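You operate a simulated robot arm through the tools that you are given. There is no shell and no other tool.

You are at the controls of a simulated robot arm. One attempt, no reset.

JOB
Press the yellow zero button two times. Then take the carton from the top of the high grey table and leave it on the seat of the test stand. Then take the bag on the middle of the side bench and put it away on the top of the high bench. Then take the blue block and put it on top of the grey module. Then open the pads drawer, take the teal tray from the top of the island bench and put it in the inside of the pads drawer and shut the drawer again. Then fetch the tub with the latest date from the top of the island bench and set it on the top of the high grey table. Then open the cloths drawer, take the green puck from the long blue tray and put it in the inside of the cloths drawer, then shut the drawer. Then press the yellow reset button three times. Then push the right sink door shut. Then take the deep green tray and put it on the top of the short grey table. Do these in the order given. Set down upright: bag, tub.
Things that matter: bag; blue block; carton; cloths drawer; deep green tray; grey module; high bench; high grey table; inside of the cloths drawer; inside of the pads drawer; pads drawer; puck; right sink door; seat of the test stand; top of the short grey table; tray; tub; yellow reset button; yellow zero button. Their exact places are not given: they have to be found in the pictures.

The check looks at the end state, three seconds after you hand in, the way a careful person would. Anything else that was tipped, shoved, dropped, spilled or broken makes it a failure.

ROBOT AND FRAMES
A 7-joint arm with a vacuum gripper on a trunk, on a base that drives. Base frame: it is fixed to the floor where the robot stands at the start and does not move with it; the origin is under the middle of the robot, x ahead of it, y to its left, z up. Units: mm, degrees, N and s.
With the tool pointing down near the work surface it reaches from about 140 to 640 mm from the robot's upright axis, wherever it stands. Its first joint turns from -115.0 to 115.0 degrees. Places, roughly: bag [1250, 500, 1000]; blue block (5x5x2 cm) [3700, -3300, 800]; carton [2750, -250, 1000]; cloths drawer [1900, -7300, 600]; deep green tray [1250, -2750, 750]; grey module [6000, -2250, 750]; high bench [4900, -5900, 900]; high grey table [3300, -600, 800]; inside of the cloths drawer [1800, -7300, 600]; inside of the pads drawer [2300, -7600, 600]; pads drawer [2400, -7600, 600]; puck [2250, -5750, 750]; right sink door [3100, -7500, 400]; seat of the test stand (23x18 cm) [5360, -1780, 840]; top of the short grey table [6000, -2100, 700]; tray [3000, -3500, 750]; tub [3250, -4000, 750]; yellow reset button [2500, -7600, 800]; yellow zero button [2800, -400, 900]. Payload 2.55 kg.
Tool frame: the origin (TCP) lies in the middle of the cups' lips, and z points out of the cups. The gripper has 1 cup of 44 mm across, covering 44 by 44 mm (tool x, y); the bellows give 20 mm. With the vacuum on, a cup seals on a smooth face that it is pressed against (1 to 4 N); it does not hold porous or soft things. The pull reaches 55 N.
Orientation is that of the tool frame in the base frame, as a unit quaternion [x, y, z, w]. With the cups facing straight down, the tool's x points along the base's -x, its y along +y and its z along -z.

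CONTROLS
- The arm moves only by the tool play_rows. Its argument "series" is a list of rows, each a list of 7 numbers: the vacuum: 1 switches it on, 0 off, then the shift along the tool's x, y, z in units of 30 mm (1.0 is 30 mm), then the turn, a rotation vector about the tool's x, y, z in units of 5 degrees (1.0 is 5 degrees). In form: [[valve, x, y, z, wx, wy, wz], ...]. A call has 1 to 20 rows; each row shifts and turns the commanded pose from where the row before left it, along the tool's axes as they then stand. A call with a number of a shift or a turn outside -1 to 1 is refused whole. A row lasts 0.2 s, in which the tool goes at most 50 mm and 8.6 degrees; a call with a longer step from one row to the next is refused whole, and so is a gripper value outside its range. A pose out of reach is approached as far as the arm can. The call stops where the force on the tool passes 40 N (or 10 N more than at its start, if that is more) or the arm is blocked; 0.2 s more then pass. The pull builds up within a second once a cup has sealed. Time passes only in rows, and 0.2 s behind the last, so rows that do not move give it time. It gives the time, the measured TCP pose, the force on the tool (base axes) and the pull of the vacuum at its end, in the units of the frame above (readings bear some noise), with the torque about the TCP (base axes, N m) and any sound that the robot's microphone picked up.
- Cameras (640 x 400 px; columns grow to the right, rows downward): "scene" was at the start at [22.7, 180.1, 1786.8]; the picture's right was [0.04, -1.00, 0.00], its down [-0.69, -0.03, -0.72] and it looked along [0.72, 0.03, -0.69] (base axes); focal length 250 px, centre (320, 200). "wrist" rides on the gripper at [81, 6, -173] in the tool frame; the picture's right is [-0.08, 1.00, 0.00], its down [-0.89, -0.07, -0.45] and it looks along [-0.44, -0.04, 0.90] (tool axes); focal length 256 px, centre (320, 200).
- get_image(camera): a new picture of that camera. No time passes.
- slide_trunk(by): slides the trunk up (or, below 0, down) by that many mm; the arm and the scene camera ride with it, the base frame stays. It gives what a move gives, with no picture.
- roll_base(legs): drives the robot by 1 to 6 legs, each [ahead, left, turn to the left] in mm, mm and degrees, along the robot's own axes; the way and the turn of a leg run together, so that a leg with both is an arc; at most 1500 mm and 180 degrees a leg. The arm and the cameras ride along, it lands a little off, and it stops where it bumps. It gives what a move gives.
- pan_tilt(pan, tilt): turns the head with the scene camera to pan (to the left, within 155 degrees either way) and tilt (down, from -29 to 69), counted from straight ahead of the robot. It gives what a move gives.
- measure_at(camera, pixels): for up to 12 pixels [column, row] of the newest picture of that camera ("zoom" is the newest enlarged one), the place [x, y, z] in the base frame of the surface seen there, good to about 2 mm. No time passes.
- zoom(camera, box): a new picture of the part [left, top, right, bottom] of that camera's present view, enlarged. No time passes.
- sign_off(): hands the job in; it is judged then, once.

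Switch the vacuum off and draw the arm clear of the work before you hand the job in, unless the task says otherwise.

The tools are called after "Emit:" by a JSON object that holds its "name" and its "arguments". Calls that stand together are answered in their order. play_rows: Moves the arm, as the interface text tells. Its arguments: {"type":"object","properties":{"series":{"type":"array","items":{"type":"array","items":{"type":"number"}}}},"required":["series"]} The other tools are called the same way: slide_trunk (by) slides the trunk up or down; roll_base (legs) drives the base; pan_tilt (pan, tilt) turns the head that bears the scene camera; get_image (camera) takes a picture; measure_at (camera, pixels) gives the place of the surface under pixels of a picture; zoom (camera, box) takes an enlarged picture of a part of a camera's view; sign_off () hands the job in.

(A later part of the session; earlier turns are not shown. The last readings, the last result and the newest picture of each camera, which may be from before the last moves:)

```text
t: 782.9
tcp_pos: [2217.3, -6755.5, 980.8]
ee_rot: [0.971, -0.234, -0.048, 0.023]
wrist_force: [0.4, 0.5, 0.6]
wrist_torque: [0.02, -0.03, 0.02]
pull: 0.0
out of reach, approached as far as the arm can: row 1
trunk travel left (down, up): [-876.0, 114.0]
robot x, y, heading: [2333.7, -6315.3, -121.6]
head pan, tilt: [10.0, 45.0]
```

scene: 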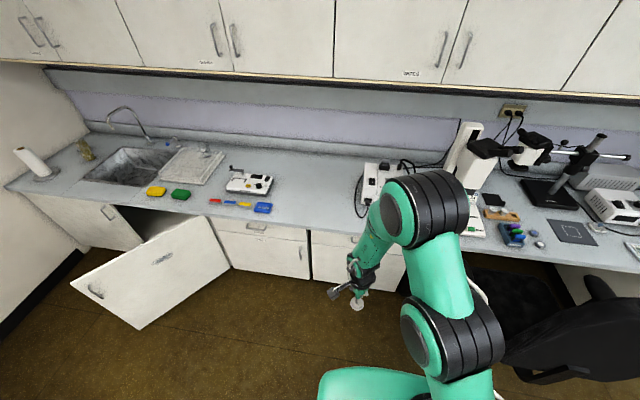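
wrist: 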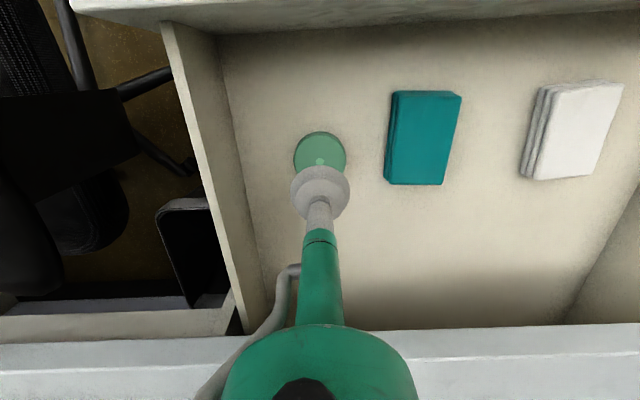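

Emit:
{"name": "play_rows", "arguments": {"series": [[0, 0, 0, 0, 0.38, 0.47, 0], [0, 0, 0, 0, 0.38, 0.47, 0], [0, 0, 0, 0, 0, 0, 0]]}}

Emit:
{"name": "play_rows", "arguments": {"series": [[0, -0.07, 0.99, 0, 0, 0, 0], [0, -0.07, 0.99, 0, 0, 0, 0], [0, 0, 0, 0, 0, 0, 0]]}}

Emit:
{"name": "get_image", "arguments": {"camera": "scene"}}

Emit:
{"name": "zoom", "arguments": {"camera": "scene", "box": [310, 160, 520, 400]}}

```text
t: 783.7
tcp_pos: [2216.5, -6757.5, 980.6]
ee_rot: [0.971, -0.233, -0.048, 0.024]
wrist_force: [-0.1, 1.1, 0.1]
wrist_torque: [-0.01, 0.03, 0.03]
pull: 0.1
out of reach, approached as far as the arm can: row 1, 2
trunk travel left (down, up): [-876.0, 114.0]
robot x, y, heading: [2333.3, -6316.3, -121.5]
head pan, tilt: [10.0, 45.0]
```

```text
t: 784.5
tcp_pos: [2196.2, -6774.3, 973.0]
ee_rot: [0.971, -0.233, -0.051, 0.025]
wrist_force: [0.9, 0.2, 0.6]
wrist_torque: [0.01, -0.02, -0.03]
pull: 0.1
out of reach, approached as far as the arm can: row 1, 2
trunk travel left (down, up): [-876.0, 114.0]
robot x, y, heading: [2334.8, -6313.9, -121.4]
head pan, tilt: [10.0, 45.0]
```

```text
taken
```

scene: 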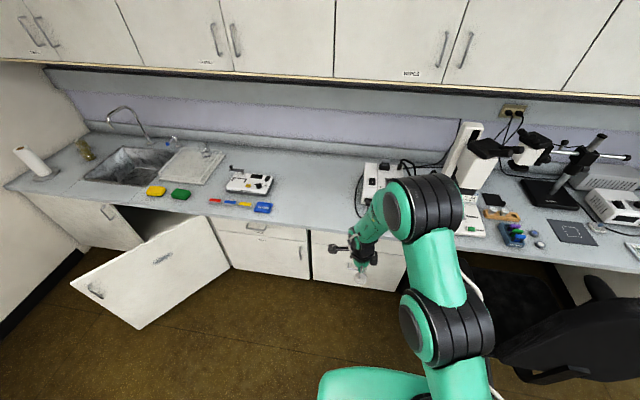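

```text
1.67 times, centred on (415, 280) of scene
```

zoom: 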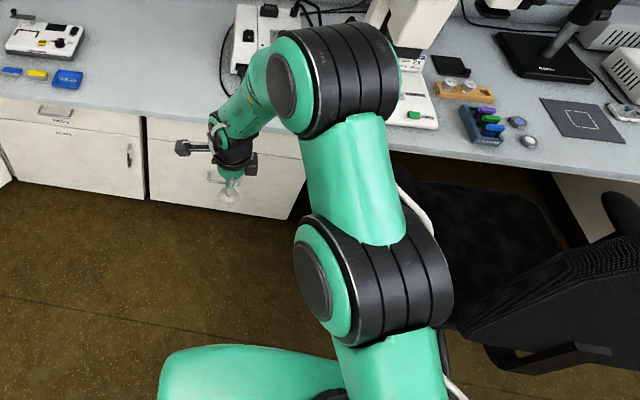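

I go back via the horizontal pose: unroll, tilt forward fully, re-centre the tool, then tilt down from the position that worked before.

Emit:
{"name": "play_rows", "arguments": {"series": [[0, 0, 0, 0, 0, 0, -1], [0, 0, 0, 0, 0, 0, -1], [0, 0, 0, 0, 0, 0, -1], [0, 0, 0, 0, 0, 0, -1], [0, 0, 0, 0, 0, 0, -1], [0, 0, 0, 0, 0, 0, -1], [0, 0, 0, 0, 0, 0, -1], [0, 0, 0, 0, 0, 0, -1], [0, 0, 0, 0, 0, 0, -1], [0, 0, 0, 0, 0, 0, -1], [0, 0, 0, 0, 0, 0, -1], [0, 0, 0, 0, 0, 0, -1], [0, 0, 0, 0, 0, 0, -1], [0, 0, 0, 0, 0, 0, -1], [0, 0, 0, 0, 0, 0, -1], [0, 0, 0, 0, 0, 0, -1], [0, 0, 0, 0, 0, 0, -1], [0, 0, 0, 0, 0, 0, -1]]}}

Emit:
{"name": "play_rows", "arguments": {"series": [[0, 0, 0, 0, 0, -1, 0], [0, 0, 0, 0, 0, -1, 0], [0, 0, 0, 0, 0, -1, 0], [0, 0, 0, 0, 0, -1, 0], [0, 0, 0, 0, 0, -1, 0], [0, 0, 0, 0, 0, -1, 0], [0, 0, 0, 0, 0, -1, 0], [0, 0, 0, 0, 0, -1, 0], [0, 0, 0, 0, 0, -1, 0], [0, 0, 0, 0, 0, -1, 0], [0, 0, 0, 0, 0, -1, 0], [0, 0, 0, 0, 0, -1, 0], [0, 0, 0, 0, 0, -1, 0], [0, 0, 0, 0, 0, -1, 0], [0, 0, 0, 0, 0, -1, 0], [0, 0, 0, 0, 0, -1, 0], [0, 0, 0, 0, 0, 0, 0]]}}

```text
t: 788.3
tcp_pos: [2201.6, -6776.6, 970.8]
ee_rot: [0.851, 0.523, -0.053, -0.018]
wrist_force: [1.1, 0.5, -0.2]
wrist_torque: [0.02, 0.01, -0.02]
pull: 0.1
trunk travel left (down, up): [-876.0, 114.0]
robot x, y, heading: [2336.6, -6313.9, -121.2]
head pan, tilt: [10.0, 45.0]
```

```text
t: 791.9
tcp_pos: [2196.2, -6775.3, 972.5]
ee_rot: [0.619, 0.411, -0.586, 0.322]
wrist_force: [-0.6, -0.7, -0.2]
wrist_torque: [0.04, 0.0, 0.0]
pull: 0.0
out of reach, approached as far as the arm can: row 4
trunk travel left (down, up): [-876.0, 114.0]
robot x, y, heading: [2333.5, -6310.1, -121.6]
head pan, tilt: [10.0, 45.0]
```

Emit:
{"name": "play_rows", "arguments": {"series": [[0, -0.255, -0.863, 0.05, 0, 0, 0], [0, -0.255, -0.863, 0.05, 0, 0, 0], [0, -0.255, -0.863, 0.05, 0, 0, 0], [0, -0.255, -0.863, 0.05, 0, 0, 0], [0, 0, 0, 0, 0.36, -0.57, 0.48], [0, 0, 0, 0, 0.36, -0.57, 0.48], [0, 0, 0, 0, 0, 0, 0]]}}

```text
t: 793.5
tcp_pos: [2103.0, -6738.6, 1012.0]
ee_rot: [0.616, 0.35, -0.614, 0.347]
wrist_force: [-0.3, 1.0, -0.5]
wrist_torque: [-0.01, 0.04, -0.01]
pull: 0.0
trunk travel left (down, up): [-876.0, 114.0]
robot x, y, heading: [2332.2, -6316.7, -121.5]
head pan, tilt: [10.0, 45.0]
```

Emit:
{"name": "play_rows", "arguments": {"series": [[0, 0, 0, 0, 0, 1, 0], [0, 0, 0, 0, 0, 1, 0], [0, 0, 0, 0, 0, 1, 0], [0, 0, 0, 0, 0, 1, 0], [0, 0, 0, 0, 0, 1, 0], [0, 0, 0, 0, 0, 1, 0], [0, 0, 0, 0, 0, 1, 0], [0, 0, 0, 0, 0, 1, 0], [0, 0, 0, 0, 0, 1, 0], [0, 0, 0, 0, 0, 1, 0], [0, 0, 0, 0, 0, 1, 0], [0, 0, 0, 0, 0, 1, 0], [0, 0, 0, 0, 0, 1, 0], [0, 0, 0, 0, 0, 1, 0], [0, 0, 0, 0, 0, 0, 0]]}}

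Emit:
{"name": "play_rows", "arguments": {"series": [[0, 0, 0, 0, 0, 1, 0], [0, 0, 0, 0, 0, 1, 0], [0, 0, 0, 0, 0, 1, 0], [0, 0, 0, 0, 0, 1, 0], [0, 0, 0, 0, 0, 0, 0]]}}

```text
t: 796.7
tcp_pos: [2104.0, -6735.7, 1012.0]
ee_rot: [0.857, 0.486, -0.149, 0.084]
wrist_force: [0.2, 0.7, 0.2]
wrist_torque: [0.02, 0.0, 0.0]
pull: 0.1
trunk travel left (down, up): [-876.0, 114.0]
robot x, y, heading: [2333.5, -6315.7, -121.5]
head pan, tilt: [10.0, 45.0]
```

```text
t: 797.9
tcp_pos: [2102.4, -6736.9, 1011.0]
ee_rot: [0.871, 0.492, 0.002, -0.003]
wrist_force: [1.2, 0.5, 0.5]
wrist_torque: [-0.03, 0.01, 0.03]
pull: 0.0
out of reach, approached as far as the arm can: row 1
trunk travel left (down, up): [-876.0, 114.0]
robot x, y, heading: [2337.2, -6315.4, -121.3]
head pan, tilt: [10.0, 45.0]
```

Tool down again. I drive left 780 and ahead 490 to stand in front of the BEND TESTER.

Emit:
{"name": "roll_base", "arguments": {"legs": [[0, 775, 0], [450, 0, 0]]}}

Emit:
{"name": "pan_tilt", "arguments": {"pan": 5, "tilt": 50}}

Emit:
{"name": "get_image", "arguments": {"camera": "scene"}}

Emit:
{"name": "get_image", "arguments": {"camera": "wrist"}}

```text
t: 804.4
tcp_pos: [2530.8, -7517.9, 1010.6]
ee_rot: [0.873, 0.487, 0.002, -0.002]
wrist_force: [-0.2, -1.3, -0.1]
wrist_torque: [0.02, -0.04, 0.01]
pull: 0.0
trunk travel left (down, up): [-876.0, 114.0]
robot x, y, heading: [2767.2, -7096.0, -122.2]
head pan, tilt: [10.0, 45.0]
```

```text
t: 805.1
tcp_pos: [2530.7, -7517.1, 1011.4]
ee_rot: [0.873, 0.487, 0.0, -0.002]
wrist_force: [0.6, 0.0, 0.0]
wrist_torque: [0.02, 0.0, -0.02]
pull: 0.0
trunk travel left (down, up): [-876.0, 114.0]
robot x, y, heading: [2766.5, -7097.4, -122.6]
head pan, tilt: [5.0, 50.0]
```

```text
taken
```

scene: 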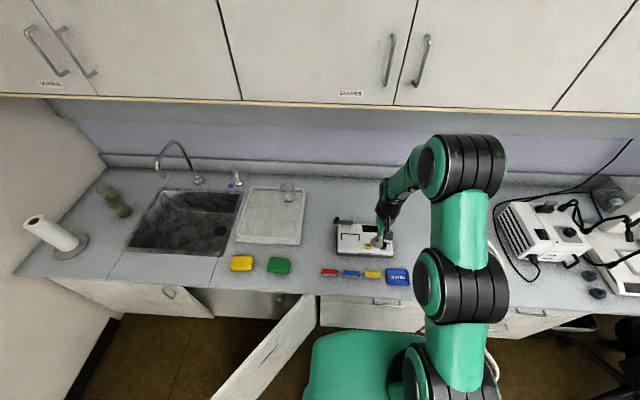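

```text
taken
```

wrist: 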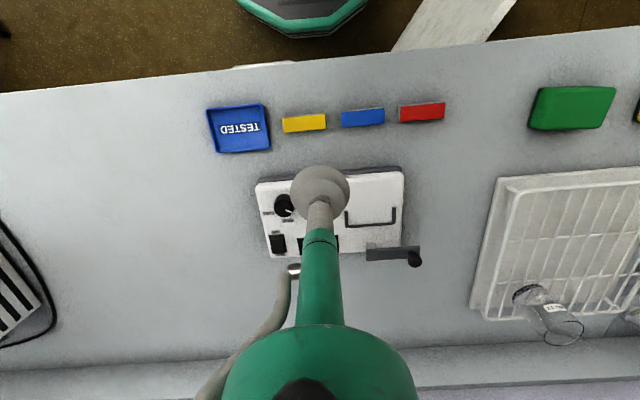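

Emit:
{"name": "zoom", "arguments": {"camera": "scene", "box": [325, 210, 405, 270]}}

Emit:
{"name": "measure_at", "arguments": {"camera": "scene", "pixels": [[368, 244], [350, 92], [365, 243], [371, 245], [300, 95]]}}

```text
6.67 times, centred on (365, 240) of scene
```

zoom: 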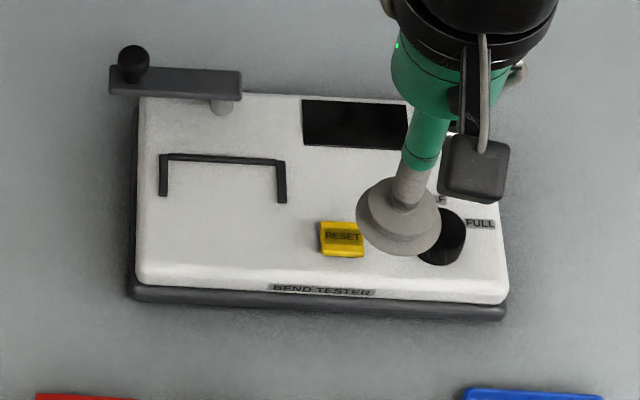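

```text
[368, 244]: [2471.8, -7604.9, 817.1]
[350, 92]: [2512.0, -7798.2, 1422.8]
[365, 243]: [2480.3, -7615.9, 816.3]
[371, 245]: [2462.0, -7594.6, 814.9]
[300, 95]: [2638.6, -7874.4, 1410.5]
```

Emit:
{"name": "measure_at", "arguments": {"camera": "zoom", "pixels": [[342, 234], [325, 226], [359, 227], [325, 246], [358, 248], [445, 235], [280, 170], [300, 240], [342, 262]]}}

```text
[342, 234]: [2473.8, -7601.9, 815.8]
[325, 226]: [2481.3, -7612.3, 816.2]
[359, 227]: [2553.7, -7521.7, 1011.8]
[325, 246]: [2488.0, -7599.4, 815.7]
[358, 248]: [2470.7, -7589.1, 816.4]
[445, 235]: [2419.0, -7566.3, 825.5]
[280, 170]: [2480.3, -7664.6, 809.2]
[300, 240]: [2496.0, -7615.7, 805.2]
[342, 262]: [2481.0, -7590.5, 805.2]
```

Button centre (2476,-7600.7), top 816. I position the tool 21 mm short of it, tilt 20° and descend to 15 mm above.

Emit:
{"name": "play_rows", "arguments": {"series": [[0, -0.88, -0.03, 0, 0, 0, 0], [0, -0.88, -0.03, 0, 0, 0, 0], [0, -0.88, -0.03, 0, 0, 0, 0], [0, 0, 0, 0, 0, 1, 0], [0, 0, 0, 0, 0, 1, 0], [0, 0, 0, 0, 0, 1, 0], [0, 0, 0, 0, 0, 1, 0], [0, -0.342, 0, 0.94, 0, 0, 0], [0, -0.342, 0, 0.94, 0, 0, 0], [0, -0.342, 0, 0.94, 0, 0, 0], [0, -0.342, 0, 0.94, 0, 0, 0], [0, -0.342, 0, 0.94, 0, 0, 0], [0, 0, 0, 0, 0, 0, 0], [0, 0, 0, 0, 0, 0, 0]]}}

Emit:
{"name": "zoom", "arguments": {"camera": "scene", "box": [325, 210, 405, 270]}}

Emit:
{"name": "get_image", "arguments": {"camera": "wrist"}}

```text
t: 808.1
tcp_pos: [2471.1, -7613.2, 863.5]
ee_rot: [0.872, 0.485, 0.059, -0.034]
wrist_force: [0.4, -0.1, 0.0]
wrist_torque: [0.03, 0.0, 0.05]
pull: 0.1
out of reach, approached as far as the arm can: row 6, 7
trunk travel left (down, up): [-876.0, 114.0]
robot x, y, heading: [2767.3, -7099.9, -122.2]
head pan, tilt: [5.0, 50.0]
```

```text
6.67 times, centred on (365, 240) of scene
```

zoom: 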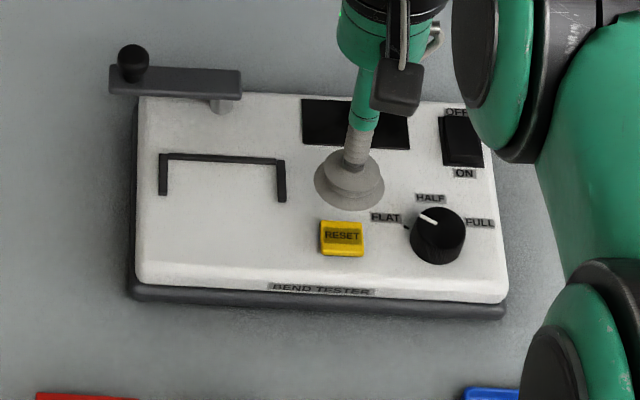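

```text
taken
```

wrist: 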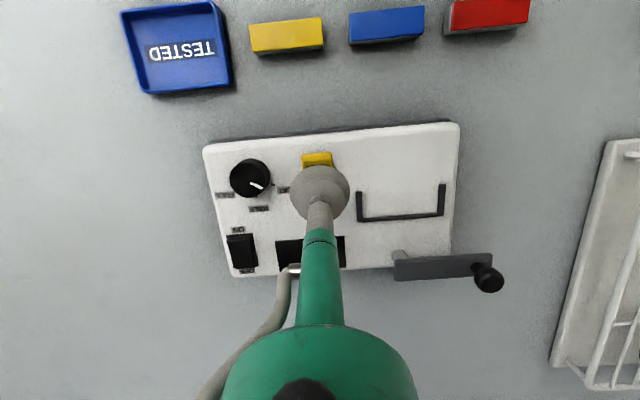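

The tilt was limited at height; now lower, I complete the tilt to 20° and shift back to the right spot.

Emit:
{"name": "play_rows", "arguments": {"series": [[0, 0, 0, 0, 0, 0.82, 0], [0, 0, 0, 0, 0, 0.82, 0], [0, 0, 0, 0, 0, 0.82, 0], [0, 0.53, -0.04, 0.19, 0, 0, 0], [0, 0.53, -0.04, 0.19, 0, 0, 0], [0, 0, 0, 0, 0, 0, 0], [0, 0, 0, 0, 0, 0, 0]]}}

Emit:
{"name": "zoom", "arguments": {"camera": "scene", "box": [325, 210, 405, 270]}}

```text
t: 809.7
tcp_pos: [2511.2, -7537.0, 862.1]
ee_rot: [0.864, 0.482, 0.125, -0.072]
wrist_force: [0.5, -0.1, 0.9]
wrist_torque: [0.0, 0.02, -0.01]
pull: 0.1
out of reach, approached as far as the arm can: row 1, 2, 3
trunk travel left (down, up): [-876.0, 114.0]
robot x, y, heading: [2764.7, -7097.5, -122.3]
head pan, tilt: [5.0, 50.0]
```

```text
6.67 times, centred on (365, 240) of scene
```

zoom: 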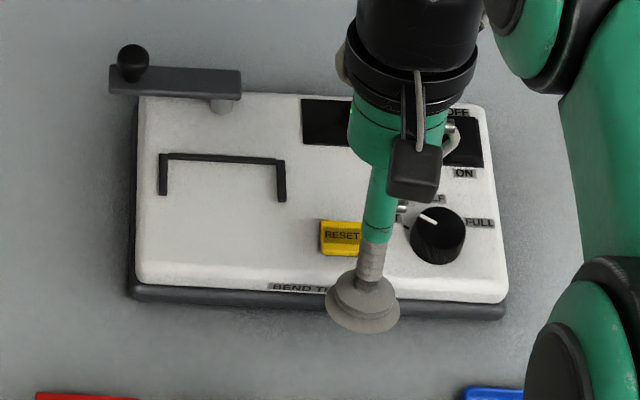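

I drive the base 50 mm closer to relax the reach, then re-aim.

Emit:
{"name": "roll_base", "arguments": {"legs": [[50, 0, 0]]}}

Emit:
{"name": "play_rows", "arguments": {"series": [[0, 0, 0, 0, 0, 0.34, 0], [0, 0, 0, 0, 0, 0.34, 0], [0, 0, 0, 0, 0, 0, 0]]}}

Emit:
{"name": "zoom", "arguments": {"camera": "scene", "box": [325, 210, 405, 280]}}

```text
t: 810.6
tcp_pos: [2485.5, -7581.5, 860.7]
ee_rot: [0.865, 0.482, 0.125, -0.07]
wrist_force: [0.5, -0.4, 0.1]
wrist_torque: [0.08, -0.01, -0.01]
pull: 0.1
trunk travel left (down, up): [-876.0, 114.0]
robot x, y, heading: [2740.8, -7139.5, -122.0]
head pan, tilt: [5.0, 50.0]
```

```text
t: 811.4
tcp_pos: [2492.4, -7568.0, 860.9]
ee_rot: [0.86, 0.48, 0.15, -0.084]
wrist_force: [1.1, 0.1, 1.0]
wrist_torque: [0.0, -0.01, 0.0]
pull: 0.1
out of reach, approached as far as the arm can: row 2
trunk travel left (down, up): [-876.0, 114.0]
robot x, y, heading: [2741.6, -7138.3, -122.6]
head pan, tilt: [5.0, 50.0]
```

```text
5.71 times, centred on (365, 245) of scene
```

zoom: 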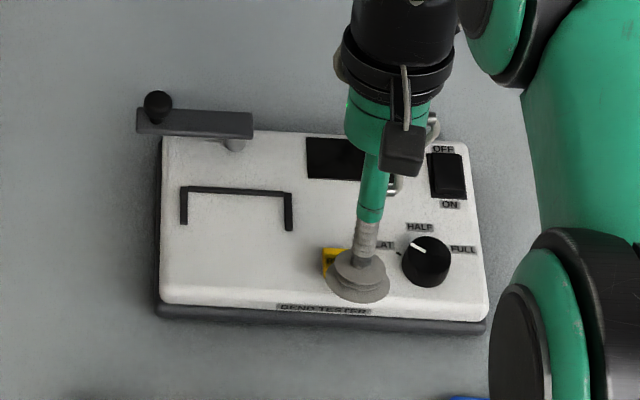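

Emit:
{"name": "play_rows", "arguments": {"series": [[0, -0.42, 0.053, 0.38, 0, 0, 0], [0, -0.42, 0.053, 0.38, 0, 0, 0], [0, 0, 0, 0, 0, 0, 0], [0, 0, 0, 0, 0, 0, 0]]}}

Emit:
{"name": "zoom", "arguments": {"camera": "scene", "box": [325, 210, 405, 280]}}

```text
t: 812.4
tcp_pos: [2494.2, -7571.1, 830.1]
ee_rot: [0.86, 0.48, 0.149, -0.084]
wrist_force: [0.2, 0.5, 0.5]
wrist_torque: [0.01, 0.02, 0.03]
pull: 0.0
out of reach, approached as far as the arm can: row 1, 2
trunk travel left (down, up): [-876.0, 114.0]
robot x, y, heading: [2739.7, -7139.5, -122.4]
head pan, tilt: [5.0, 50.0]
```

```text
5.71 times, centred on (365, 245) of scene
```

zoom: 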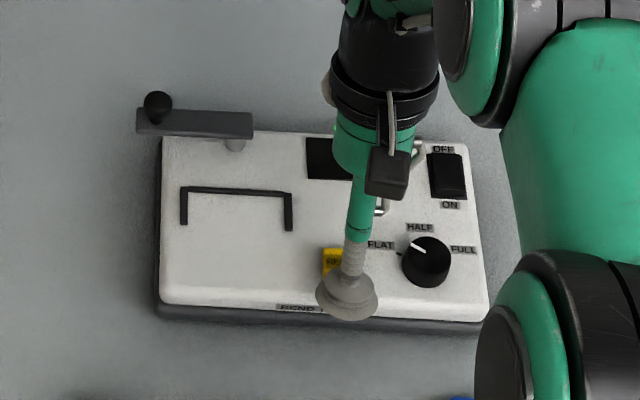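

The cup needs 14 mm more forward; I use the base for that.

Emit:
{"name": "roll_base", "arguments": {"legs": [[14, 0, 0]]}}

Emit:
{"name": "zoom", "arguments": {"camera": "scene", "box": [325, 210, 405, 280]}}

Emit:
{"name": "get_image", "arguments": {"camera": "wrist"}}

```text
t: 813.2
tcp_pos: [2487.6, -7582.2, 831.3]
ee_rot: [0.86, 0.48, 0.149, -0.085]
wrist_force: [0.1, 0.1, 0.2]
wrist_torque: [-0.02, 0.0, 0.03]
pull: 0.0
trunk travel left (down, up): [-876.0, 114.0]
robot x, y, heading: [2734.3, -7153.3, -122.2]
head pan, tilt: [5.0, 50.0]
```

```text
5.71 times, centred on (365, 245) of scene
```

zoom: 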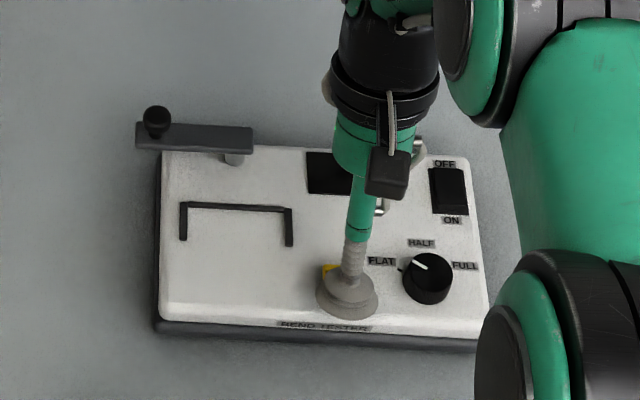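

```text
taken
```

wrist: 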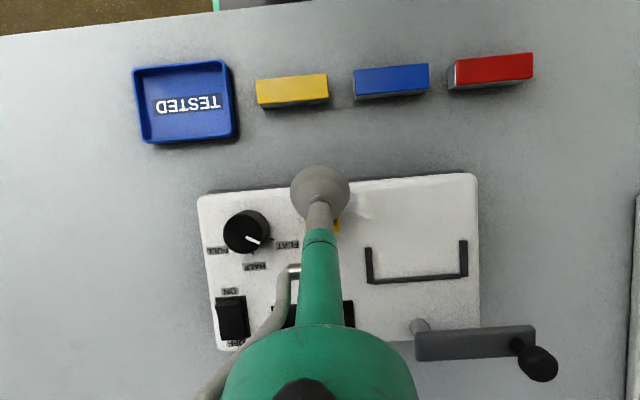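

Aligned; I shift 3 mm left and press down in small steps listening for a click.

Emit:
{"name": "play_rows", "arguments": {"series": [[0, -0.125, 0.1, 0.345, 0, 0, 0], [0, -0.034, 0, 0.094, 0, 0, 0], [0, -0.034, 0, 0.094, 0, 0, 0], [0, 0, 0, 0, 0, 0, 0]]}}

Emit:
{"name": "play_rows", "arguments": {"series": [[0, -0.034, 0, 0.094, 0, 0, 0], [0, 0, 0, 0, 0, 0, 0]]}}

```text
t: 814.2
tcp_pos: [2490.5, -7583.7, 813.3]
ee_rot: [0.86, 0.48, 0.15, -0.084]
wrist_force: [0.6, 1.0, 2.7]
wrist_torque: [-0.05, 0.01, 0.0]
pull: 0.1
trunk travel left (down, up): [-876.0, 114.0]
robot x, y, heading: [2733.7, -7152.1, -122.3]
head pan, tilt: [5.0, 50.0]
heard: click
```

```text
t: 814.8
tcp_pos: [2490.1, -7584.1, 810.1]
ee_rot: [0.86, 0.48, 0.149, -0.085]
wrist_force: [0.8, 0.7, 2.2]
wrist_torque: [-0.06, 0.05, -0.01]
pull: 0.0
trunk travel left (down, up): [-876.0, 114.0]
robot x, y, heading: [2738.0, -7153.1, -122.1]
head pan, tilt: [5.0, 50.0]
```

First click. I lift 20 mm and press the second time.

Emit:
{"name": "play_rows", "arguments": {"series": [[0, 0.114, 0, -0.313, 0, 0, 0], [0, 0.114, 0, -0.313, 0, 0, 0], [0, 0, 0, 0, 0, 0, 0], [0, 0, 0, 0, 0, 0, 0]]}}

Emit:
{"name": "play_rows", "arguments": {"series": [[0, -0.114, 0, 0.313, 0, 0, 0], [0, -0.08, 0, 0.22, 0, 0, 0], [0, -0.034, 0, 0.093, 0, 0, 0], [0, 0, 0, 0, 0, 0, 0]]}}

```text
t: 815.8
tcp_pos: [2489.5, -7585.5, 829.2]
ee_rot: [0.86, 0.48, 0.149, -0.085]
wrist_force: [0.1, 0.1, 0.9]
wrist_torque: [0.0, -0.02, 0.02]
pull: 0.0
trunk travel left (down, up): [-876.0, 114.0]
robot x, y, heading: [2730.7, -7154.9, -122.4]
head pan, tilt: [5.0, 50.0]
```

```text
t: 816.8
tcp_pos: [2489.7, -7583.9, 810.6]
ee_rot: [0.861, 0.48, 0.15, -0.084]
wrist_force: [0.9, 1.0, 2.3]
wrist_torque: [-0.09, 0.07, -0.03]
pull: 0.1
trunk travel left (down, up): [-876.0, 114.0]
robot x, y, heading: [2734.3, -7153.1, -122.2]
head pan, tilt: [5.0, 50.0]
heard: click
```

Second click. I repeat for the third press.

Emit:
{"name": "play_rows", "arguments": {"series": [[0, 0.114, 0, -0.313, 0, 0, 0], [0, 0.114, 0, -0.313, 0, 0, 0], [0, 0, 0, 0, 0, 0, 0], [0, 0, 0, 0, 0, 0, 0]]}}

Emit:
{"name": "play_rows", "arguments": {"series": [[0, -0.114, 0, 0.313, 0, 0, 0], [0, -0.08, 0, 0.22, 0, 0, 0], [0, -0.034, 0, 0.093, 0, 0, 0], [0, 0, 0, 0, 0, 0, 0]]}}

```text
t: 817.8
tcp_pos: [2490.0, -7581.1, 828.7]
ee_rot: [0.86, 0.48, 0.15, -0.084]
wrist_force: [0.6, 0.1, -0.5]
wrist_torque: [-0.01, 0.0, -0.04]
pull: 0.0
trunk travel left (down, up): [-876.0, 114.0]
robot x, y, heading: [2733.0, -7150.3, -122.2]
head pan, tilt: [5.0, 50.0]
```

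```text
t: 818.8
tcp_pos: [2490.2, -7583.1, 810.4]
ee_rot: [0.86, 0.48, 0.149, -0.084]
wrist_force: [0.4, 0.6, 3.6]
wrist_torque: [-0.05, 0.0, 0.02]
pull: 0.0
trunk travel left (down, up): [-876.0, 114.0]
robot x, y, heading: [2731.9, -7154.7, -122.1]
head pan, tilt: [5.0, 50.0]
heard: click
```

Third click. I lift off, undo the tilt and back away.

Emit:
{"name": "play_rows", "arguments": {"series": [[0, 0.342, 0, -0.94, 0, 0, 0], [0, 0.342, 0, -0.94, 0, 0, 0], [0, 0.342, 0, -0.94, 0, 0, 0], [0, 0.342, 0, -0.94, 0, 0, 0], [0, 0, 0, 0, 0, -1, 0], [0, 0, 0, 0, 0, -1, 0], [0, 0, 0, 0, 0, -1, 0], [0, 0, 0, 0, 0, -1, 0], [0, 0, 0, -1, 0, 0, 0], [0, 0, 0, -1, 0, 0, 0], [0, 0, 0, 0, 0, 0, 0]]}}

Emit:
{"name": "roll_base", "arguments": {"legs": [[-500, 0, 0]]}}

Emit:
{"name": "pan_tilt", "arguments": {"pan": 15, "tilt": 45}}

Emit:
{"name": "get_image", "arguments": {"camera": "scene"}}

```text
t: 821.2
tcp_pos: [2496.3, -7570.5, 985.7]
ee_rot: [0.873, 0.487, -0.001, -0.001]
wrist_force: [-0.7, -0.4, 0.2]
wrist_torque: [0.02, -0.01, 0.0]
pull: 0.1
out of reach, approached as far as the arm can: row 2, 3, 4
trunk travel left (down, up): [-876.0, 114.0]
robot x, y, heading: [2731.3, -7155.7, -122.1]
head pan, tilt: [5.0, 50.0]
```

```text
t: 824.1
tcp_pos: [2764.7, -7141.9, 985.9]
ee_rot: [0.874, 0.487, -0.002, 0.0]
wrist_force: [1.0, 0.9, -0.7]
wrist_torque: [0.02, -0.03, 0.02]
pull: 0.1
trunk travel left (down, up): [-876.0, 114.0]
robot x, y, heading: [3001.7, -6724.8, -122.2]
head pan, tilt: [5.0, 50.0]
```

```text
t: 824.9
tcp_pos: [2765.7, -7142.8, 984.1]
ee_rot: [0.873, 0.487, -0.002, 0.0]
wrist_force: [-0.9, -0.6, -0.4]
wrist_torque: [-0.01, 0.01, 0.01]
pull: 0.0
trunk travel left (down, up): [-876.0, 114.0]
robot x, y, heading: [3003.9, -6728.4, -122.3]
head pan, tilt: [15.0, 45.0]
```

```text
taken
```

scene: 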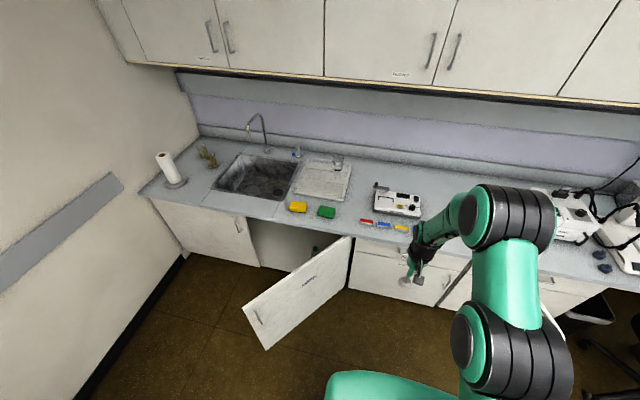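

All three presses done. Now the sink door: I zoom on it and measure its edges and handle.

Emit:
{"name": "zoom", "arguments": {"camera": "scene", "box": [230, 220, 370, 360]}}

Emit:
{"name": "measure_at", "arguments": {"camera": "zoom", "pixels": [[65, 395], [110, 440], [520, 90], [300, 300], [400, 200], [250, 350], [200, 400], [500, 200], [120, 410], [350, 350], [180, 560], [470, 300]]}}

```text
2.86 times, centred on (300, 290) of scene
```

zoom: 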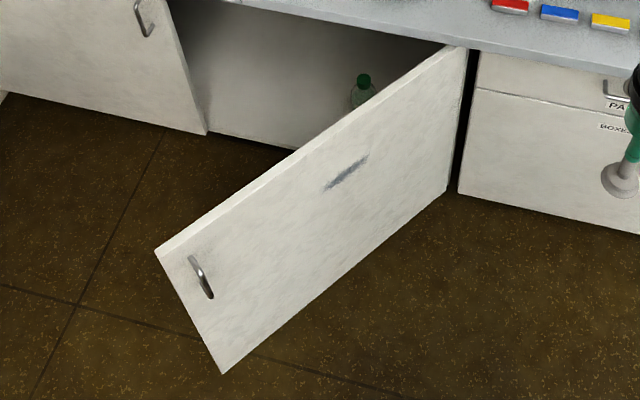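

```text
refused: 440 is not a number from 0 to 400
```

Emit:
{"name": "measure_at", "arguments": {"camera": "zoom", "pixels": [[162, 255], [222, 365], [205, 275], [300, 200], [300, 260], [400, 150], [445, 75], [440, 180], [350, 220], [250, 230], [460, 60], [250, 300]]}}

```text
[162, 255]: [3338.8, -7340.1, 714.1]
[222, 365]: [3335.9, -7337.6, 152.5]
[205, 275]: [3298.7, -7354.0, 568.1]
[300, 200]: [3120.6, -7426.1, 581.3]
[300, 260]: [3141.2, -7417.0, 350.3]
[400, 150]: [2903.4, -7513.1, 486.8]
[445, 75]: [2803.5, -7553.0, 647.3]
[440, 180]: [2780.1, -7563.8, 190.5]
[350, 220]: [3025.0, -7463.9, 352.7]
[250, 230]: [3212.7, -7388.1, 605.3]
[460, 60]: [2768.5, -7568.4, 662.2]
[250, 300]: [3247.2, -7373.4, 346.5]
```

The door's outer face runs from hinge (2768,-7568) to tip (3339,-7340). I'll push with a horizontal tool in the middle-outer part below the handle. I back up, strafe left and tilt the tool.

Emit:
{"name": "roll_base", "arguments": {"legs": [[-250, 0, 1], [0, 490, 0]]}}

Emit:
{"name": "play_rows", "arguments": {"series": [[0, 0, 0, 0.5, 0, -1, 0], [0, 0, 0, 0.5, 0, -1, 0], [0, 0, 0, 0, 0, -1, 0], [0, 0, 0, 0, 0, -1, 0], [0, 0, 0, 0, 0, -1, 0], [0, 0, 0, 0, 0, -1, 0], [0, 0, 0, 0, 0, -1, 0], [0, 0, 0, 0, 0, -1, 0], [0, 0, 0, 0, 0, -1, 0], [0, 0, 0, 0, 0, 0, 0]]}}

Emit:
{"name": "play_rows", "arguments": {"series": [[0, 0, 0, 0, 0, -1, 0], [0, 0, 0, 0, 0, -1, 0], [0, 0, 0, 0, 0, -1, 0], [0, 0, 0, 0, 0, -1, 0], [0, 0, 0, 0, 0, -1, 0], [0, 0, 0, 0, 0, -1, 0], [0, 0, 0, 0, 0, -1, 0], [0, 0, 0, 0, 0, -1, 0], [0, 0, 0, 0, 0, -1, 0], [0, 0, 0, 0, 0, 0, 0]]}}

```text
t: 829.1
tcp_pos: [3312.3, -7180.7, 985.5]
ee_rot: [0.868, 0.496, -0.002, 0.001]
wrist_force: [-0.3, -0.3, -0.3]
wrist_torque: [-0.04, 0.02, -0.02]
pull: 0.1
trunk travel left (down, up): [-876.0, 114.0]
robot x, y, heading: [3536.2, -6760.0, -121.3]
head pan, tilt: [15.0, 45.0]
```

```text
t: 831.3
tcp_pos: [3324.1, -7186.3, 954.2]
ee_rot: [0.81, 0.467, -0.296, 0.198]
wrist_force: [0.2, 0.3, -0.9]
wrist_torque: [0.02, -0.02, 0.0]
pull: 0.1
out of reach, approached as far as the arm can: row 6, 7
trunk travel left (down, up): [-876.0, 114.0]
robot x, y, heading: [3539.8, -6758.9, -121.0]
head pan, tilt: [15.0, 45.0]
```

```text
t: 833.5
tcp_pos: [3324.9, -7186.4, 954.4]
ee_rot: [0.635, 0.355, -0.584, 0.361]
wrist_force: [0.4, -0.6, 0.3]
wrist_torque: [-0.01, -0.03, 0.01]
pull: 0.1
trunk travel left (down, up): [-876.0, 114.0]
robot x, y, heading: [3541.6, -6758.0, -121.3]
head pan, tilt: [15.0, 45.0]
```

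Pose is good (TCP in line with the door, 120 mm before its tip). I lower the trunk to z≈480.

Emit:
{"name": "slide_trunk", "arguments": {"by": -474}}

Emit:
{"name": "pan_tilt", "arguments": {"pan": 5, "tilt": 50}}

Emit:
{"name": "get_image", "arguments": {"camera": "scene"}}

```text
refused: -474 is not a number from -400 to 400
```

```text
t: 834.2
tcp_pos: [3323.9, -7188.0, 953.4]
ee_rot: [0.635, 0.356, -0.583, 0.361]
wrist_force: [0.5, -0.5, -0.6]
wrist_torque: [-0.04, 0.02, -0.04]
pull: 0.0
trunk travel left (down, up): [-876.0, 114.0]
robot x, y, heading: [3545.2, -6758.6, -121.2]
head pan, tilt: [5.0, 50.0]
```

```text
taken
```

scene: 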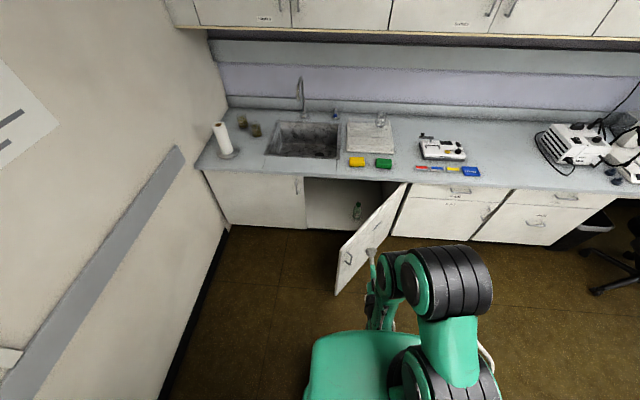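

The slide is limited to 400 per call; I go down 400, then 70 more, and look.

Emit:
{"name": "slide_trunk", "arguments": {"by": -400}}

Emit:
{"name": "slide_trunk", "arguments": {"by": -70}}

Emit:
{"name": "get_image", "arguments": {"camera": "scene"}}

Emit:
{"name": "zoom", "arguments": {"camera": "scene", "box": [300, 170, 460, 300]}}

```text
t: 838.1
tcp_pos: [3324.8, -7187.0, 553.5]
ee_rot: [0.636, 0.355, -0.584, 0.36]
wrist_force: [0.0, 0.1, 0.4]
wrist_torque: [-0.03, 0.02, 0.0]
pull: 0.0
trunk travel left (down, up): [-476.0, 514.0]
robot x, y, heading: [3541.3, -6756.4, -121.3]
head pan, tilt: [5.0, 50.0]
```

```text
t: 839.1
tcp_pos: [3324.8, -7185.8, 483.9]
ee_rot: [0.635, 0.356, -0.583, 0.361]
wrist_force: [0.0, -0.3, 1.3]
wrist_torque: [-0.03, 0.0, -0.03]
pull: 0.2
trunk travel left (down, up): [-406.0, 584.0]
robot x, y, heading: [3537.5, -6754.3, -121.3]
head pan, tilt: [5.0, 50.0]
```

```text
taken
```

scene: 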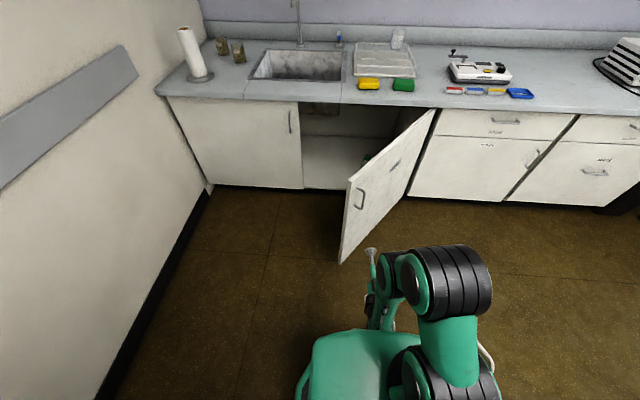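

```text
3.08 times, centred on (380, 235) of scene
```

zoom: 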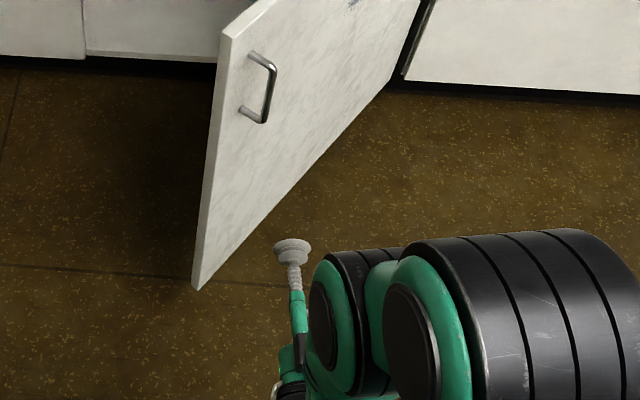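

Contact with the door is expected after about 245 mm. I drive 220 ahead, then push on in steps.

Emit:
{"name": "roll_base", "arguments": {"legs": [[220, 0, 0]]}}

Emit:
{"name": "roll_base", "arguments": {"legs": [[80, 0, 0]]}}

Emit:
{"name": "get_image", "arguments": {"camera": "scene"}}

Emit:
{"name": "zoom", "arguments": {"camera": "scene", "box": [300, 120, 460, 300]}}

```text
t: 840.8
tcp_pos: [3208.6, -7375.8, 483.9]
ee_rot: [0.635, 0.355, -0.584, 0.36]
wrist_force: [-0.4, -0.4, 0.2]
wrist_torque: [0.0, -0.01, 0.03]
pull: 0.0
trunk travel left (down, up): [-406.0, 584.0]
robot x, y, heading: [3426.4, -6951.9, -121.3]
head pan, tilt: [5.0, 50.0]
```

```text
t: 841.9
tcp_pos: [3169.6, -7444.6, 484.9]
ee_rot: [0.634, 0.356, -0.583, 0.361]
wrist_force: [-0.5, -0.3, 0.3]
wrist_torque: [0.01, 0.0, -0.01]
pull: 0.2
trunk travel left (down, up): [-406.0, 584.0]
robot x, y, heading: [3384.2, -7019.5, -121.1]
head pan, tilt: [5.0, 50.0]
```

```text
taken
```

scene: 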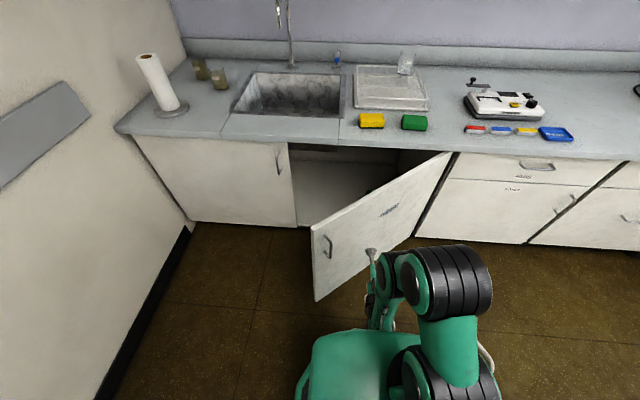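

```text
2.22 times, centred on (380, 210) of scene
```

zoom: 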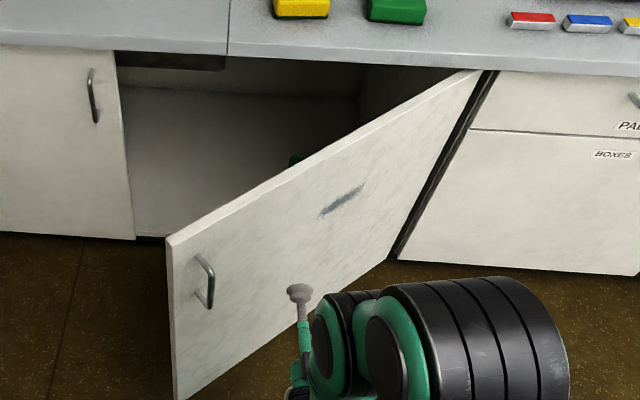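

The door is moving. I keep pushing in steps.

Emit:
{"name": "roll_base", "arguments": {"legs": [[100, 0, 0]]}}

Emit:
{"name": "roll_base", "arguments": {"legs": [[100, 0, 0]]}}

Emit:
{"name": "get_image", "arguments": {"camera": "scene"}}

```text
t: 843.0
tcp_pos: [3118.5, -7532.8, 483.4]
ee_rot: [0.635, 0.356, -0.583, 0.361]
wrist_force: [0.5, 0.0, 0.0]
wrist_torque: [0.0, 0.01, 0.04]
pull: 0.1
trunk travel left (down, up): [-406.0, 584.0]
robot x, y, heading: [3331.9, -7099.5, -120.9]
head pan, tilt: [5.0, 50.0]
```

```text
t: 844.2
tcp_pos: [3067.6, -7617.2, 484.4]
ee_rot: [0.634, 0.357, -0.582, 0.363]
wrist_force: [-0.7, 0.0, -0.3]
wrist_torque: [-0.04, 0.01, -0.01]
pull: 0.0
trunk travel left (down, up): [-406.0, 584.0]
robot x, y, heading: [3283.4, -7187.8, -120.8]
head pan, tilt: [5.0, 50.0]
```

```text
taken
```

scene: 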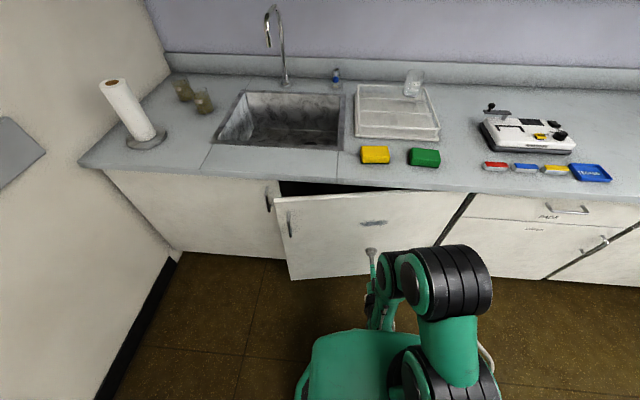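

Emit:
{"name": "roll_base", "arguments": {"legs": [[90, 0, 0]]}}

Emit:
{"name": "play_rows", "arguments": {"series": [[0, 0, 0, 0.4, 0, 0, 0], [0, 0, 0, 0.4, 0, 0, 0], [0, 0, 0, 0.3, 0, 0, 0], [0, 0, 0, 0.2, 0, 0, 0], [0, 0, 0, 0, 0, 0, 0]]}}

Emit:
{"name": "get_image", "arguments": {"camera": "scene"}}

Emit:
{"name": "zoom", "arguments": {"camera": "scene", "box": [220, 140, 480, 300]}}

```text
t: 845.3
tcp_pos: [3020.8, -7692.5, 484.7]
ee_rot: [0.635, 0.355, -0.584, 0.361]
wrist_force: [0.8, 0.4, -1.2]
wrist_torque: [-0.03, 0.0, 0.0]
pull: 0.1
trunk travel left (down, up): [-406.0, 584.0]
robot x, y, heading: [3238.7, -7260.5, -121.0]
head pan, tilt: [5.0, 50.0]
```

```text
t: 846.5
tcp_pos: [3004.4, -7726.9, 480.9]
ee_rot: [0.634, 0.356, -0.584, 0.361]
wrist_force: [-0.1, 0.8, -0.2]
wrist_torque: [-0.01, 0.01, -0.03]
pull: 0.0
trunk travel left (down, up): [-406.0, 584.0]
robot x, y, heading: [3237.3, -7260.1, -121.1]
head pan, tilt: [5.0, 50.0]
```

```text
taken
```

scene: 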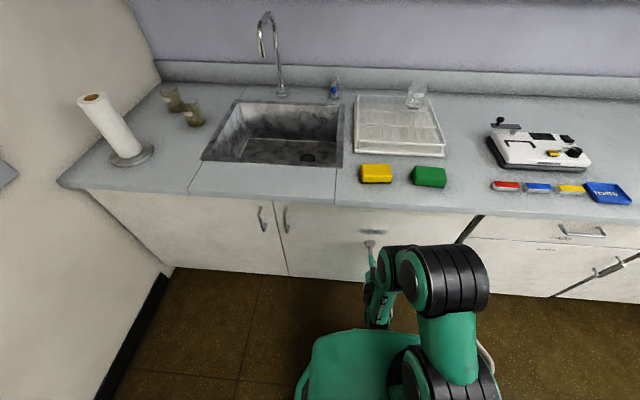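

```text
2.46 times, centred on (350, 220) of scene
```

zoom: 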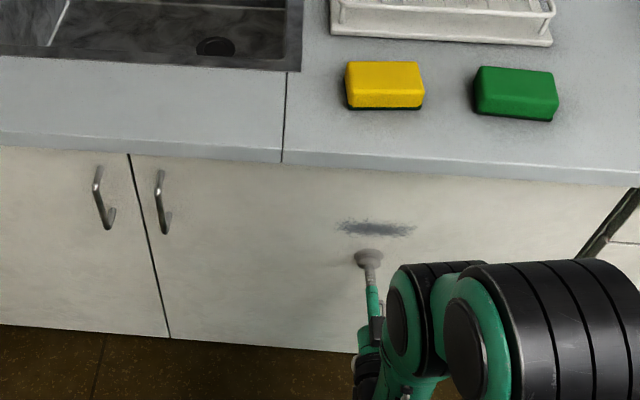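

The door looks almost flush. I press on in small steps until the force rises.

Emit:
{"name": "play_rows", "arguments": {"series": [[0, 0, 0, 0.2, 0, 0, 0], [0, 0, 0, 0.2, 0, 0, 0], [0, 0, 0, 0.1, 0, 0, 0], [0, 0, 0, 0, 0, 0, 0]]}}

Emit:
{"name": "play_rows", "arguments": {"series": [[0, 0, 0, 0.15, 0, 0, 0], [0, 0, 0, 0.1, 0, 0, 0], [0, 0, 0, 0.1, 0, 0, 0], [0, 0, 0, 0, 0, 0, 0]]}}

Emit:
{"name": "get_image", "arguments": {"camera": "scene"}}

Emit:
{"name": "zoom", "arguments": {"camera": "scene", "box": [220, 170, 380, 300]}}

```text
t: 847.5
tcp_pos: [2998.0, -7739.3, 479.6]
ee_rot: [0.636, 0.357, -0.582, 0.362]
wrist_force: [4.8, 3.6, -1.4]
wrist_torque: [-0.05, 0.06, -0.06]
pull: 0.1
trunk travel left (down, up): [-406.0, 584.0]
robot x, y, heading: [3242.1, -7264.5, -121.0]
head pan, tilt: [5.0, 50.0]
```

```text
t: 848.2
tcp_pos: [2996.2, -7740.3, 476.0]
ee_rot: [0.639, 0.359, -0.578, 0.359]
wrist_force: [4.2, 6.9, 1.6]
wrist_torque: [0.02, -0.03, -0.04]
pull: 0.1
trunk travel left (down, up): [-406.0, 584.0]
robot x, y, heading: [3238.4, -7263.7, -121.2]
head pan, tilt: [5.0, 50.0]
stopped in row 3: the force on the tool passed its limit at 44 N (the readings are from after the stop); the commanded pose is now the measured one
```

```text
taken
```

scene: 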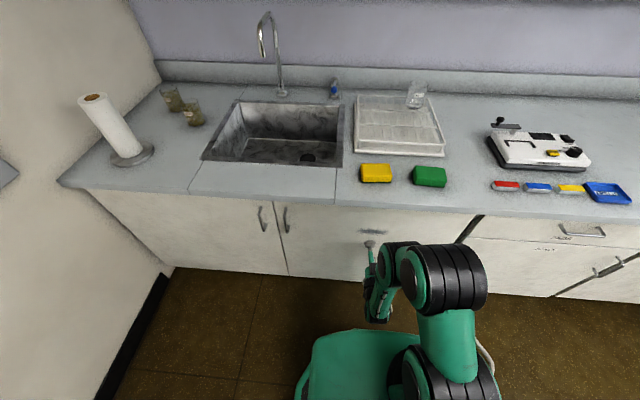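

```text
3.08 times, centred on (300, 235) of scene
```

zoom: 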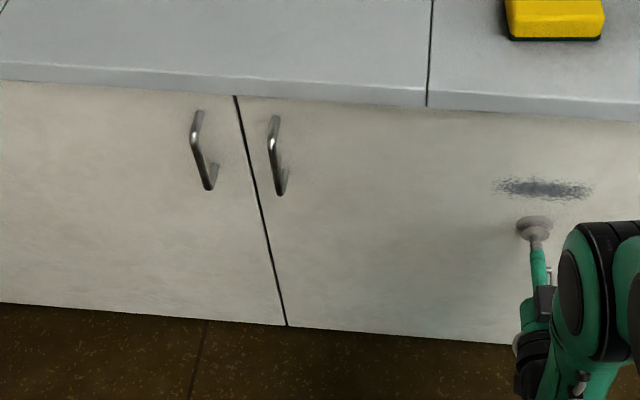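

The door is shut (flush with its neighbour). I retract, back off, raise the trunk and verify.

Emit:
{"name": "play_rows", "arguments": {"series": [[0, 0, 0, -0.5, 0, 0, 0], [0, 0, 0, -1, 0, 0, 0], [0, 0, 0, -1, 0, 0, 0], [0, 0, 0, 0, 0, 0, 0]]}}

Emit:
{"name": "roll_base", "arguments": {"legs": [[-450, 0, 0]]}}

Emit:
{"name": "slide_trunk", "arguments": {"by": 400}}

Emit:
{"name": "slide_trunk", "arguments": {"by": 70}}

Emit:
{"name": "get_image", "arguments": {"camera": "scene"}}

```text
t: 849.2
tcp_pos: [3031.8, -7678.2, 480.9]
ee_rot: [0.637, 0.358, -0.58, 0.36]
wrist_force: [0.0, 1.0, -0.8]
wrist_torque: [0.01, -0.01, 0.01]
pull: 0.1
trunk travel left (down, up): [-406.0, 584.0]
robot x, y, heading: [3238.9, -7261.6, -121.4]
head pan, tilt: [5.0, 50.0]
```

```text
t: 851.9
tcp_pos: [3273.4, -7282.0, 481.9]
ee_rot: [0.636, 0.36, -0.579, 0.362]
wrist_force: [-0.4, -0.2, -0.8]
wrist_torque: [0.01, -0.02, 0.02]
pull: 0.0
trunk travel left (down, up): [-406.0, 584.0]
robot x, y, heading: [3477.3, -6863.8, -120.8]
head pan, tilt: [5.0, 50.0]
```

```text
t: 855.8
tcp_pos: [3273.3, -7280.8, 881.5]
ee_rot: [0.635, 0.361, -0.579, 0.363]
wrist_force: [0.4, 0.9, 0.6]
wrist_torque: [0.01, 0.0, 0.0]
pull: 0.0
trunk travel left (down, up): [-806.0, 184.0]
robot x, y, heading: [3474.3, -6865.2, -120.5]
head pan, tilt: [5.0, 50.0]
```

```text
t: 856.9
tcp_pos: [3272.4, -7281.0, 950.5]
ee_rot: [0.635, 0.361, -0.579, 0.363]
wrist_force: [-0.3, -0.3, 0.0]
wrist_torque: [-0.01, -0.02, 0.0]
pull: 0.0
trunk travel left (down, up): [-876.0, 114.0]
robot x, y, heading: [3479.0, -6860.9, -120.6]
head pan, tilt: [5.0, 50.0]
```

```text
taken
```

scene: 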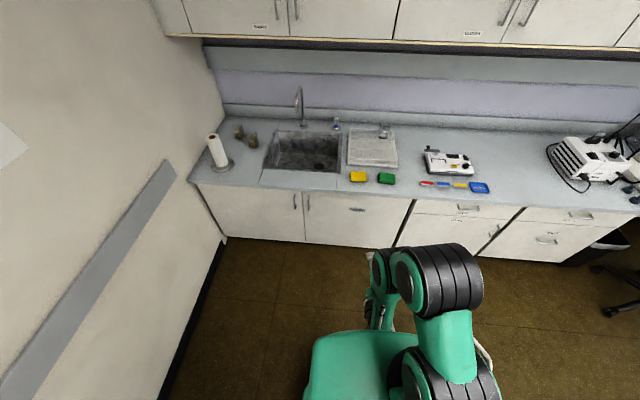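

The door stays shut. I correct the tool pose and tilt it back down.

Emit:
{"name": "play_rows", "arguments": {"series": [[0, -1, 0, 0, 0.48, -0.77, -0.5], [0, -1, 0, 0.3, 0, 0, 0], [0, 0, 0, 0, 0, 0, 0]]}}

Emit:
{"name": "play_rows", "arguments": {"series": [[0, 0, 0, 0, 0, 1, 0], [0, 0, 0, 0, 0, 1, 0], [0, 0, 0, 0, 0, 1, 0], [0, 0, 0, 0, 0, 1, 0], [0, 0, 0, 0, 0, 1, 0], [0, 0, 0, 0, 0, 1, 0], [0, 0, 0, 0, 0, 1, 0], [0, 0, 0, 0, 0, 1, 0], [0, 0, 0, 0, 0, 1, 0], [0, 0, 0, 0, 0, 1, 0], [0, 0, 0, 0, 0, 1, 0], [0, 0, 0, 0, 0, 1, 0], [0, 0, 0, 0, 0, 1, 0], [0, 0, 0, 0, 0, 1, 0], [0, 0, 0, 0, 0, 1, 0], [0, 0, 0, 0, 0, 1, 0], [0, 0, 0, 0, 0, 1, 0], [0, 0, 0, 0, 0, 1, 0], [0, 0, 0, 0, 0, 0, 0]]}}

```text
t: 857.6
tcp_pos: [3266.7, -7290.8, 1013.0]
ee_rot: [-0.614, -0.351, 0.615, -0.348]
wrist_force: [0.1, 0.2, 0.1]
wrist_torque: [-0.01, -0.01, 0.0]
pull: 0.1
trunk travel left (down, up): [-876.0, 114.0]
robot x, y, heading: [3474.2, -6863.3, -120.7]
head pan, tilt: [5.0, 50.0]
```

```text
t: 861.6
tcp_pos: [3279.3, -7301.2, 1013.1]
ee_rot: [0.865, 0.499, -0.012, 0.041]
wrist_force: [0.7, 0.7, 0.6]
wrist_torque: [0.01, -0.01, -0.02]
pull: 0.1
out of reach, approached as far as the arm can: row 15, 16, 17
trunk travel left (down, up): [-876.0, 114.0]
robot x, y, heading: [3475.6, -6861.9, -120.7]
head pan, tilt: [5.0, 50.0]
```

Emit:
{"name": "play_rows", "arguments": {"series": [[0, 0, 0, 0, 0.34, 0.35, 0], [0, 0, 0, 0, 0.34, 0.36, 0], [0, 0, 0, 0, 0, 0, 0]]}}

```text
t: 862.5
tcp_pos: [3280.2, -7302.6, 1013.4]
ee_rot: [0.866, 0.501, -0.001, 0.0]
wrist_force: [0.3, 0.4, 1.1]
wrist_torque: [0.01, 0.01, -0.05]
pull: 0.0
trunk travel left (down, up): [-876.0, 114.0]
robot x, y, heading: [3477.6, -6864.3, -120.4]
head pan, tilt: [5.0, 50.0]
```

Tool is down again. Last item: the deep green tray. I drive back along the passage toward the left aisle.

Emit:
{"name": "roll_base", "arguments": {"legs": [[0, -480, -0.7], [-1470, 0, 0], [-1470, 0, 0]]}}

```text
t: 879.0
tcp_pos: [4399.3, -4587.9, 1013.0]
ee_rot: [0.88, 0.475, -0.001, 0.002]
wrist_force: [-0.9, 0.3, -0.2]
wrist_torque: [-0.01, 0.02, 0.02]
pull: 0.0
trunk travel left (down, up): [-876.0, 114.0]
robot x, y, heading: [4620.4, -4160.6, -123.6]
head pan, tilt: [5.0, 50.0]
```

Emit:
{"name": "roll_base", "arguments": {"legs": [[0, 0, 2.5], [-1490, 0, 0], [0, -1400, 0], [0, -1400, 0]]}}

Emit:
{"name": "pan_tilt", "arguments": {"pan": -20, "tilt": 30}}

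Emit:
{"name": "get_image", "arguments": {"camera": "scene"}}

```text
t: 900.2
tcp_pos: [2764.0, -1970.3, 1013.0]
ee_rot: [0.85, 0.527, 0.0, 0.001]
wrist_force: [-0.5, -0.6, 0.0]
wrist_torque: [0.01, 0.03, 0.0]
pull: 0.1
trunk travel left (down, up): [-876.0, 114.0]
robot x, y, heading: [2927.7, -1517.9, -117.0]
head pan, tilt: [5.0, 50.0]
```

```text
t: 901.1
tcp_pos: [2764.0, -1970.3, 1012.7]
ee_rot: [0.85, 0.527, 0.0, 0.001]
wrist_force: [0.8, 0.2, -0.7]
wrist_torque: [0.0, -0.02, 0.01]
pull: 0.0
trunk travel left (down, up): [-876.0, 114.0]
robot x, y, heading: [2935.4, -1523.8, -117.0]
head pan, tilt: [-20.0, 30.0]
```

```text
taken
```

scene: 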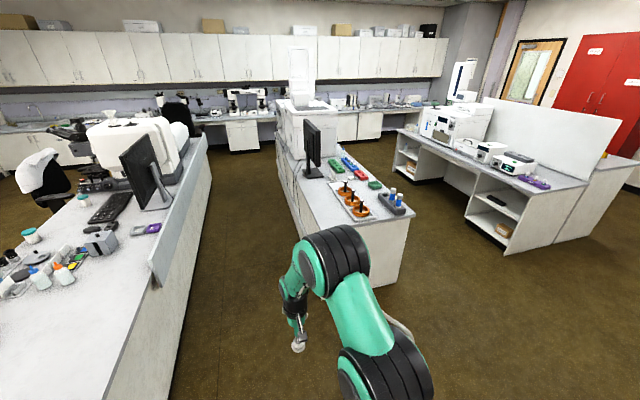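

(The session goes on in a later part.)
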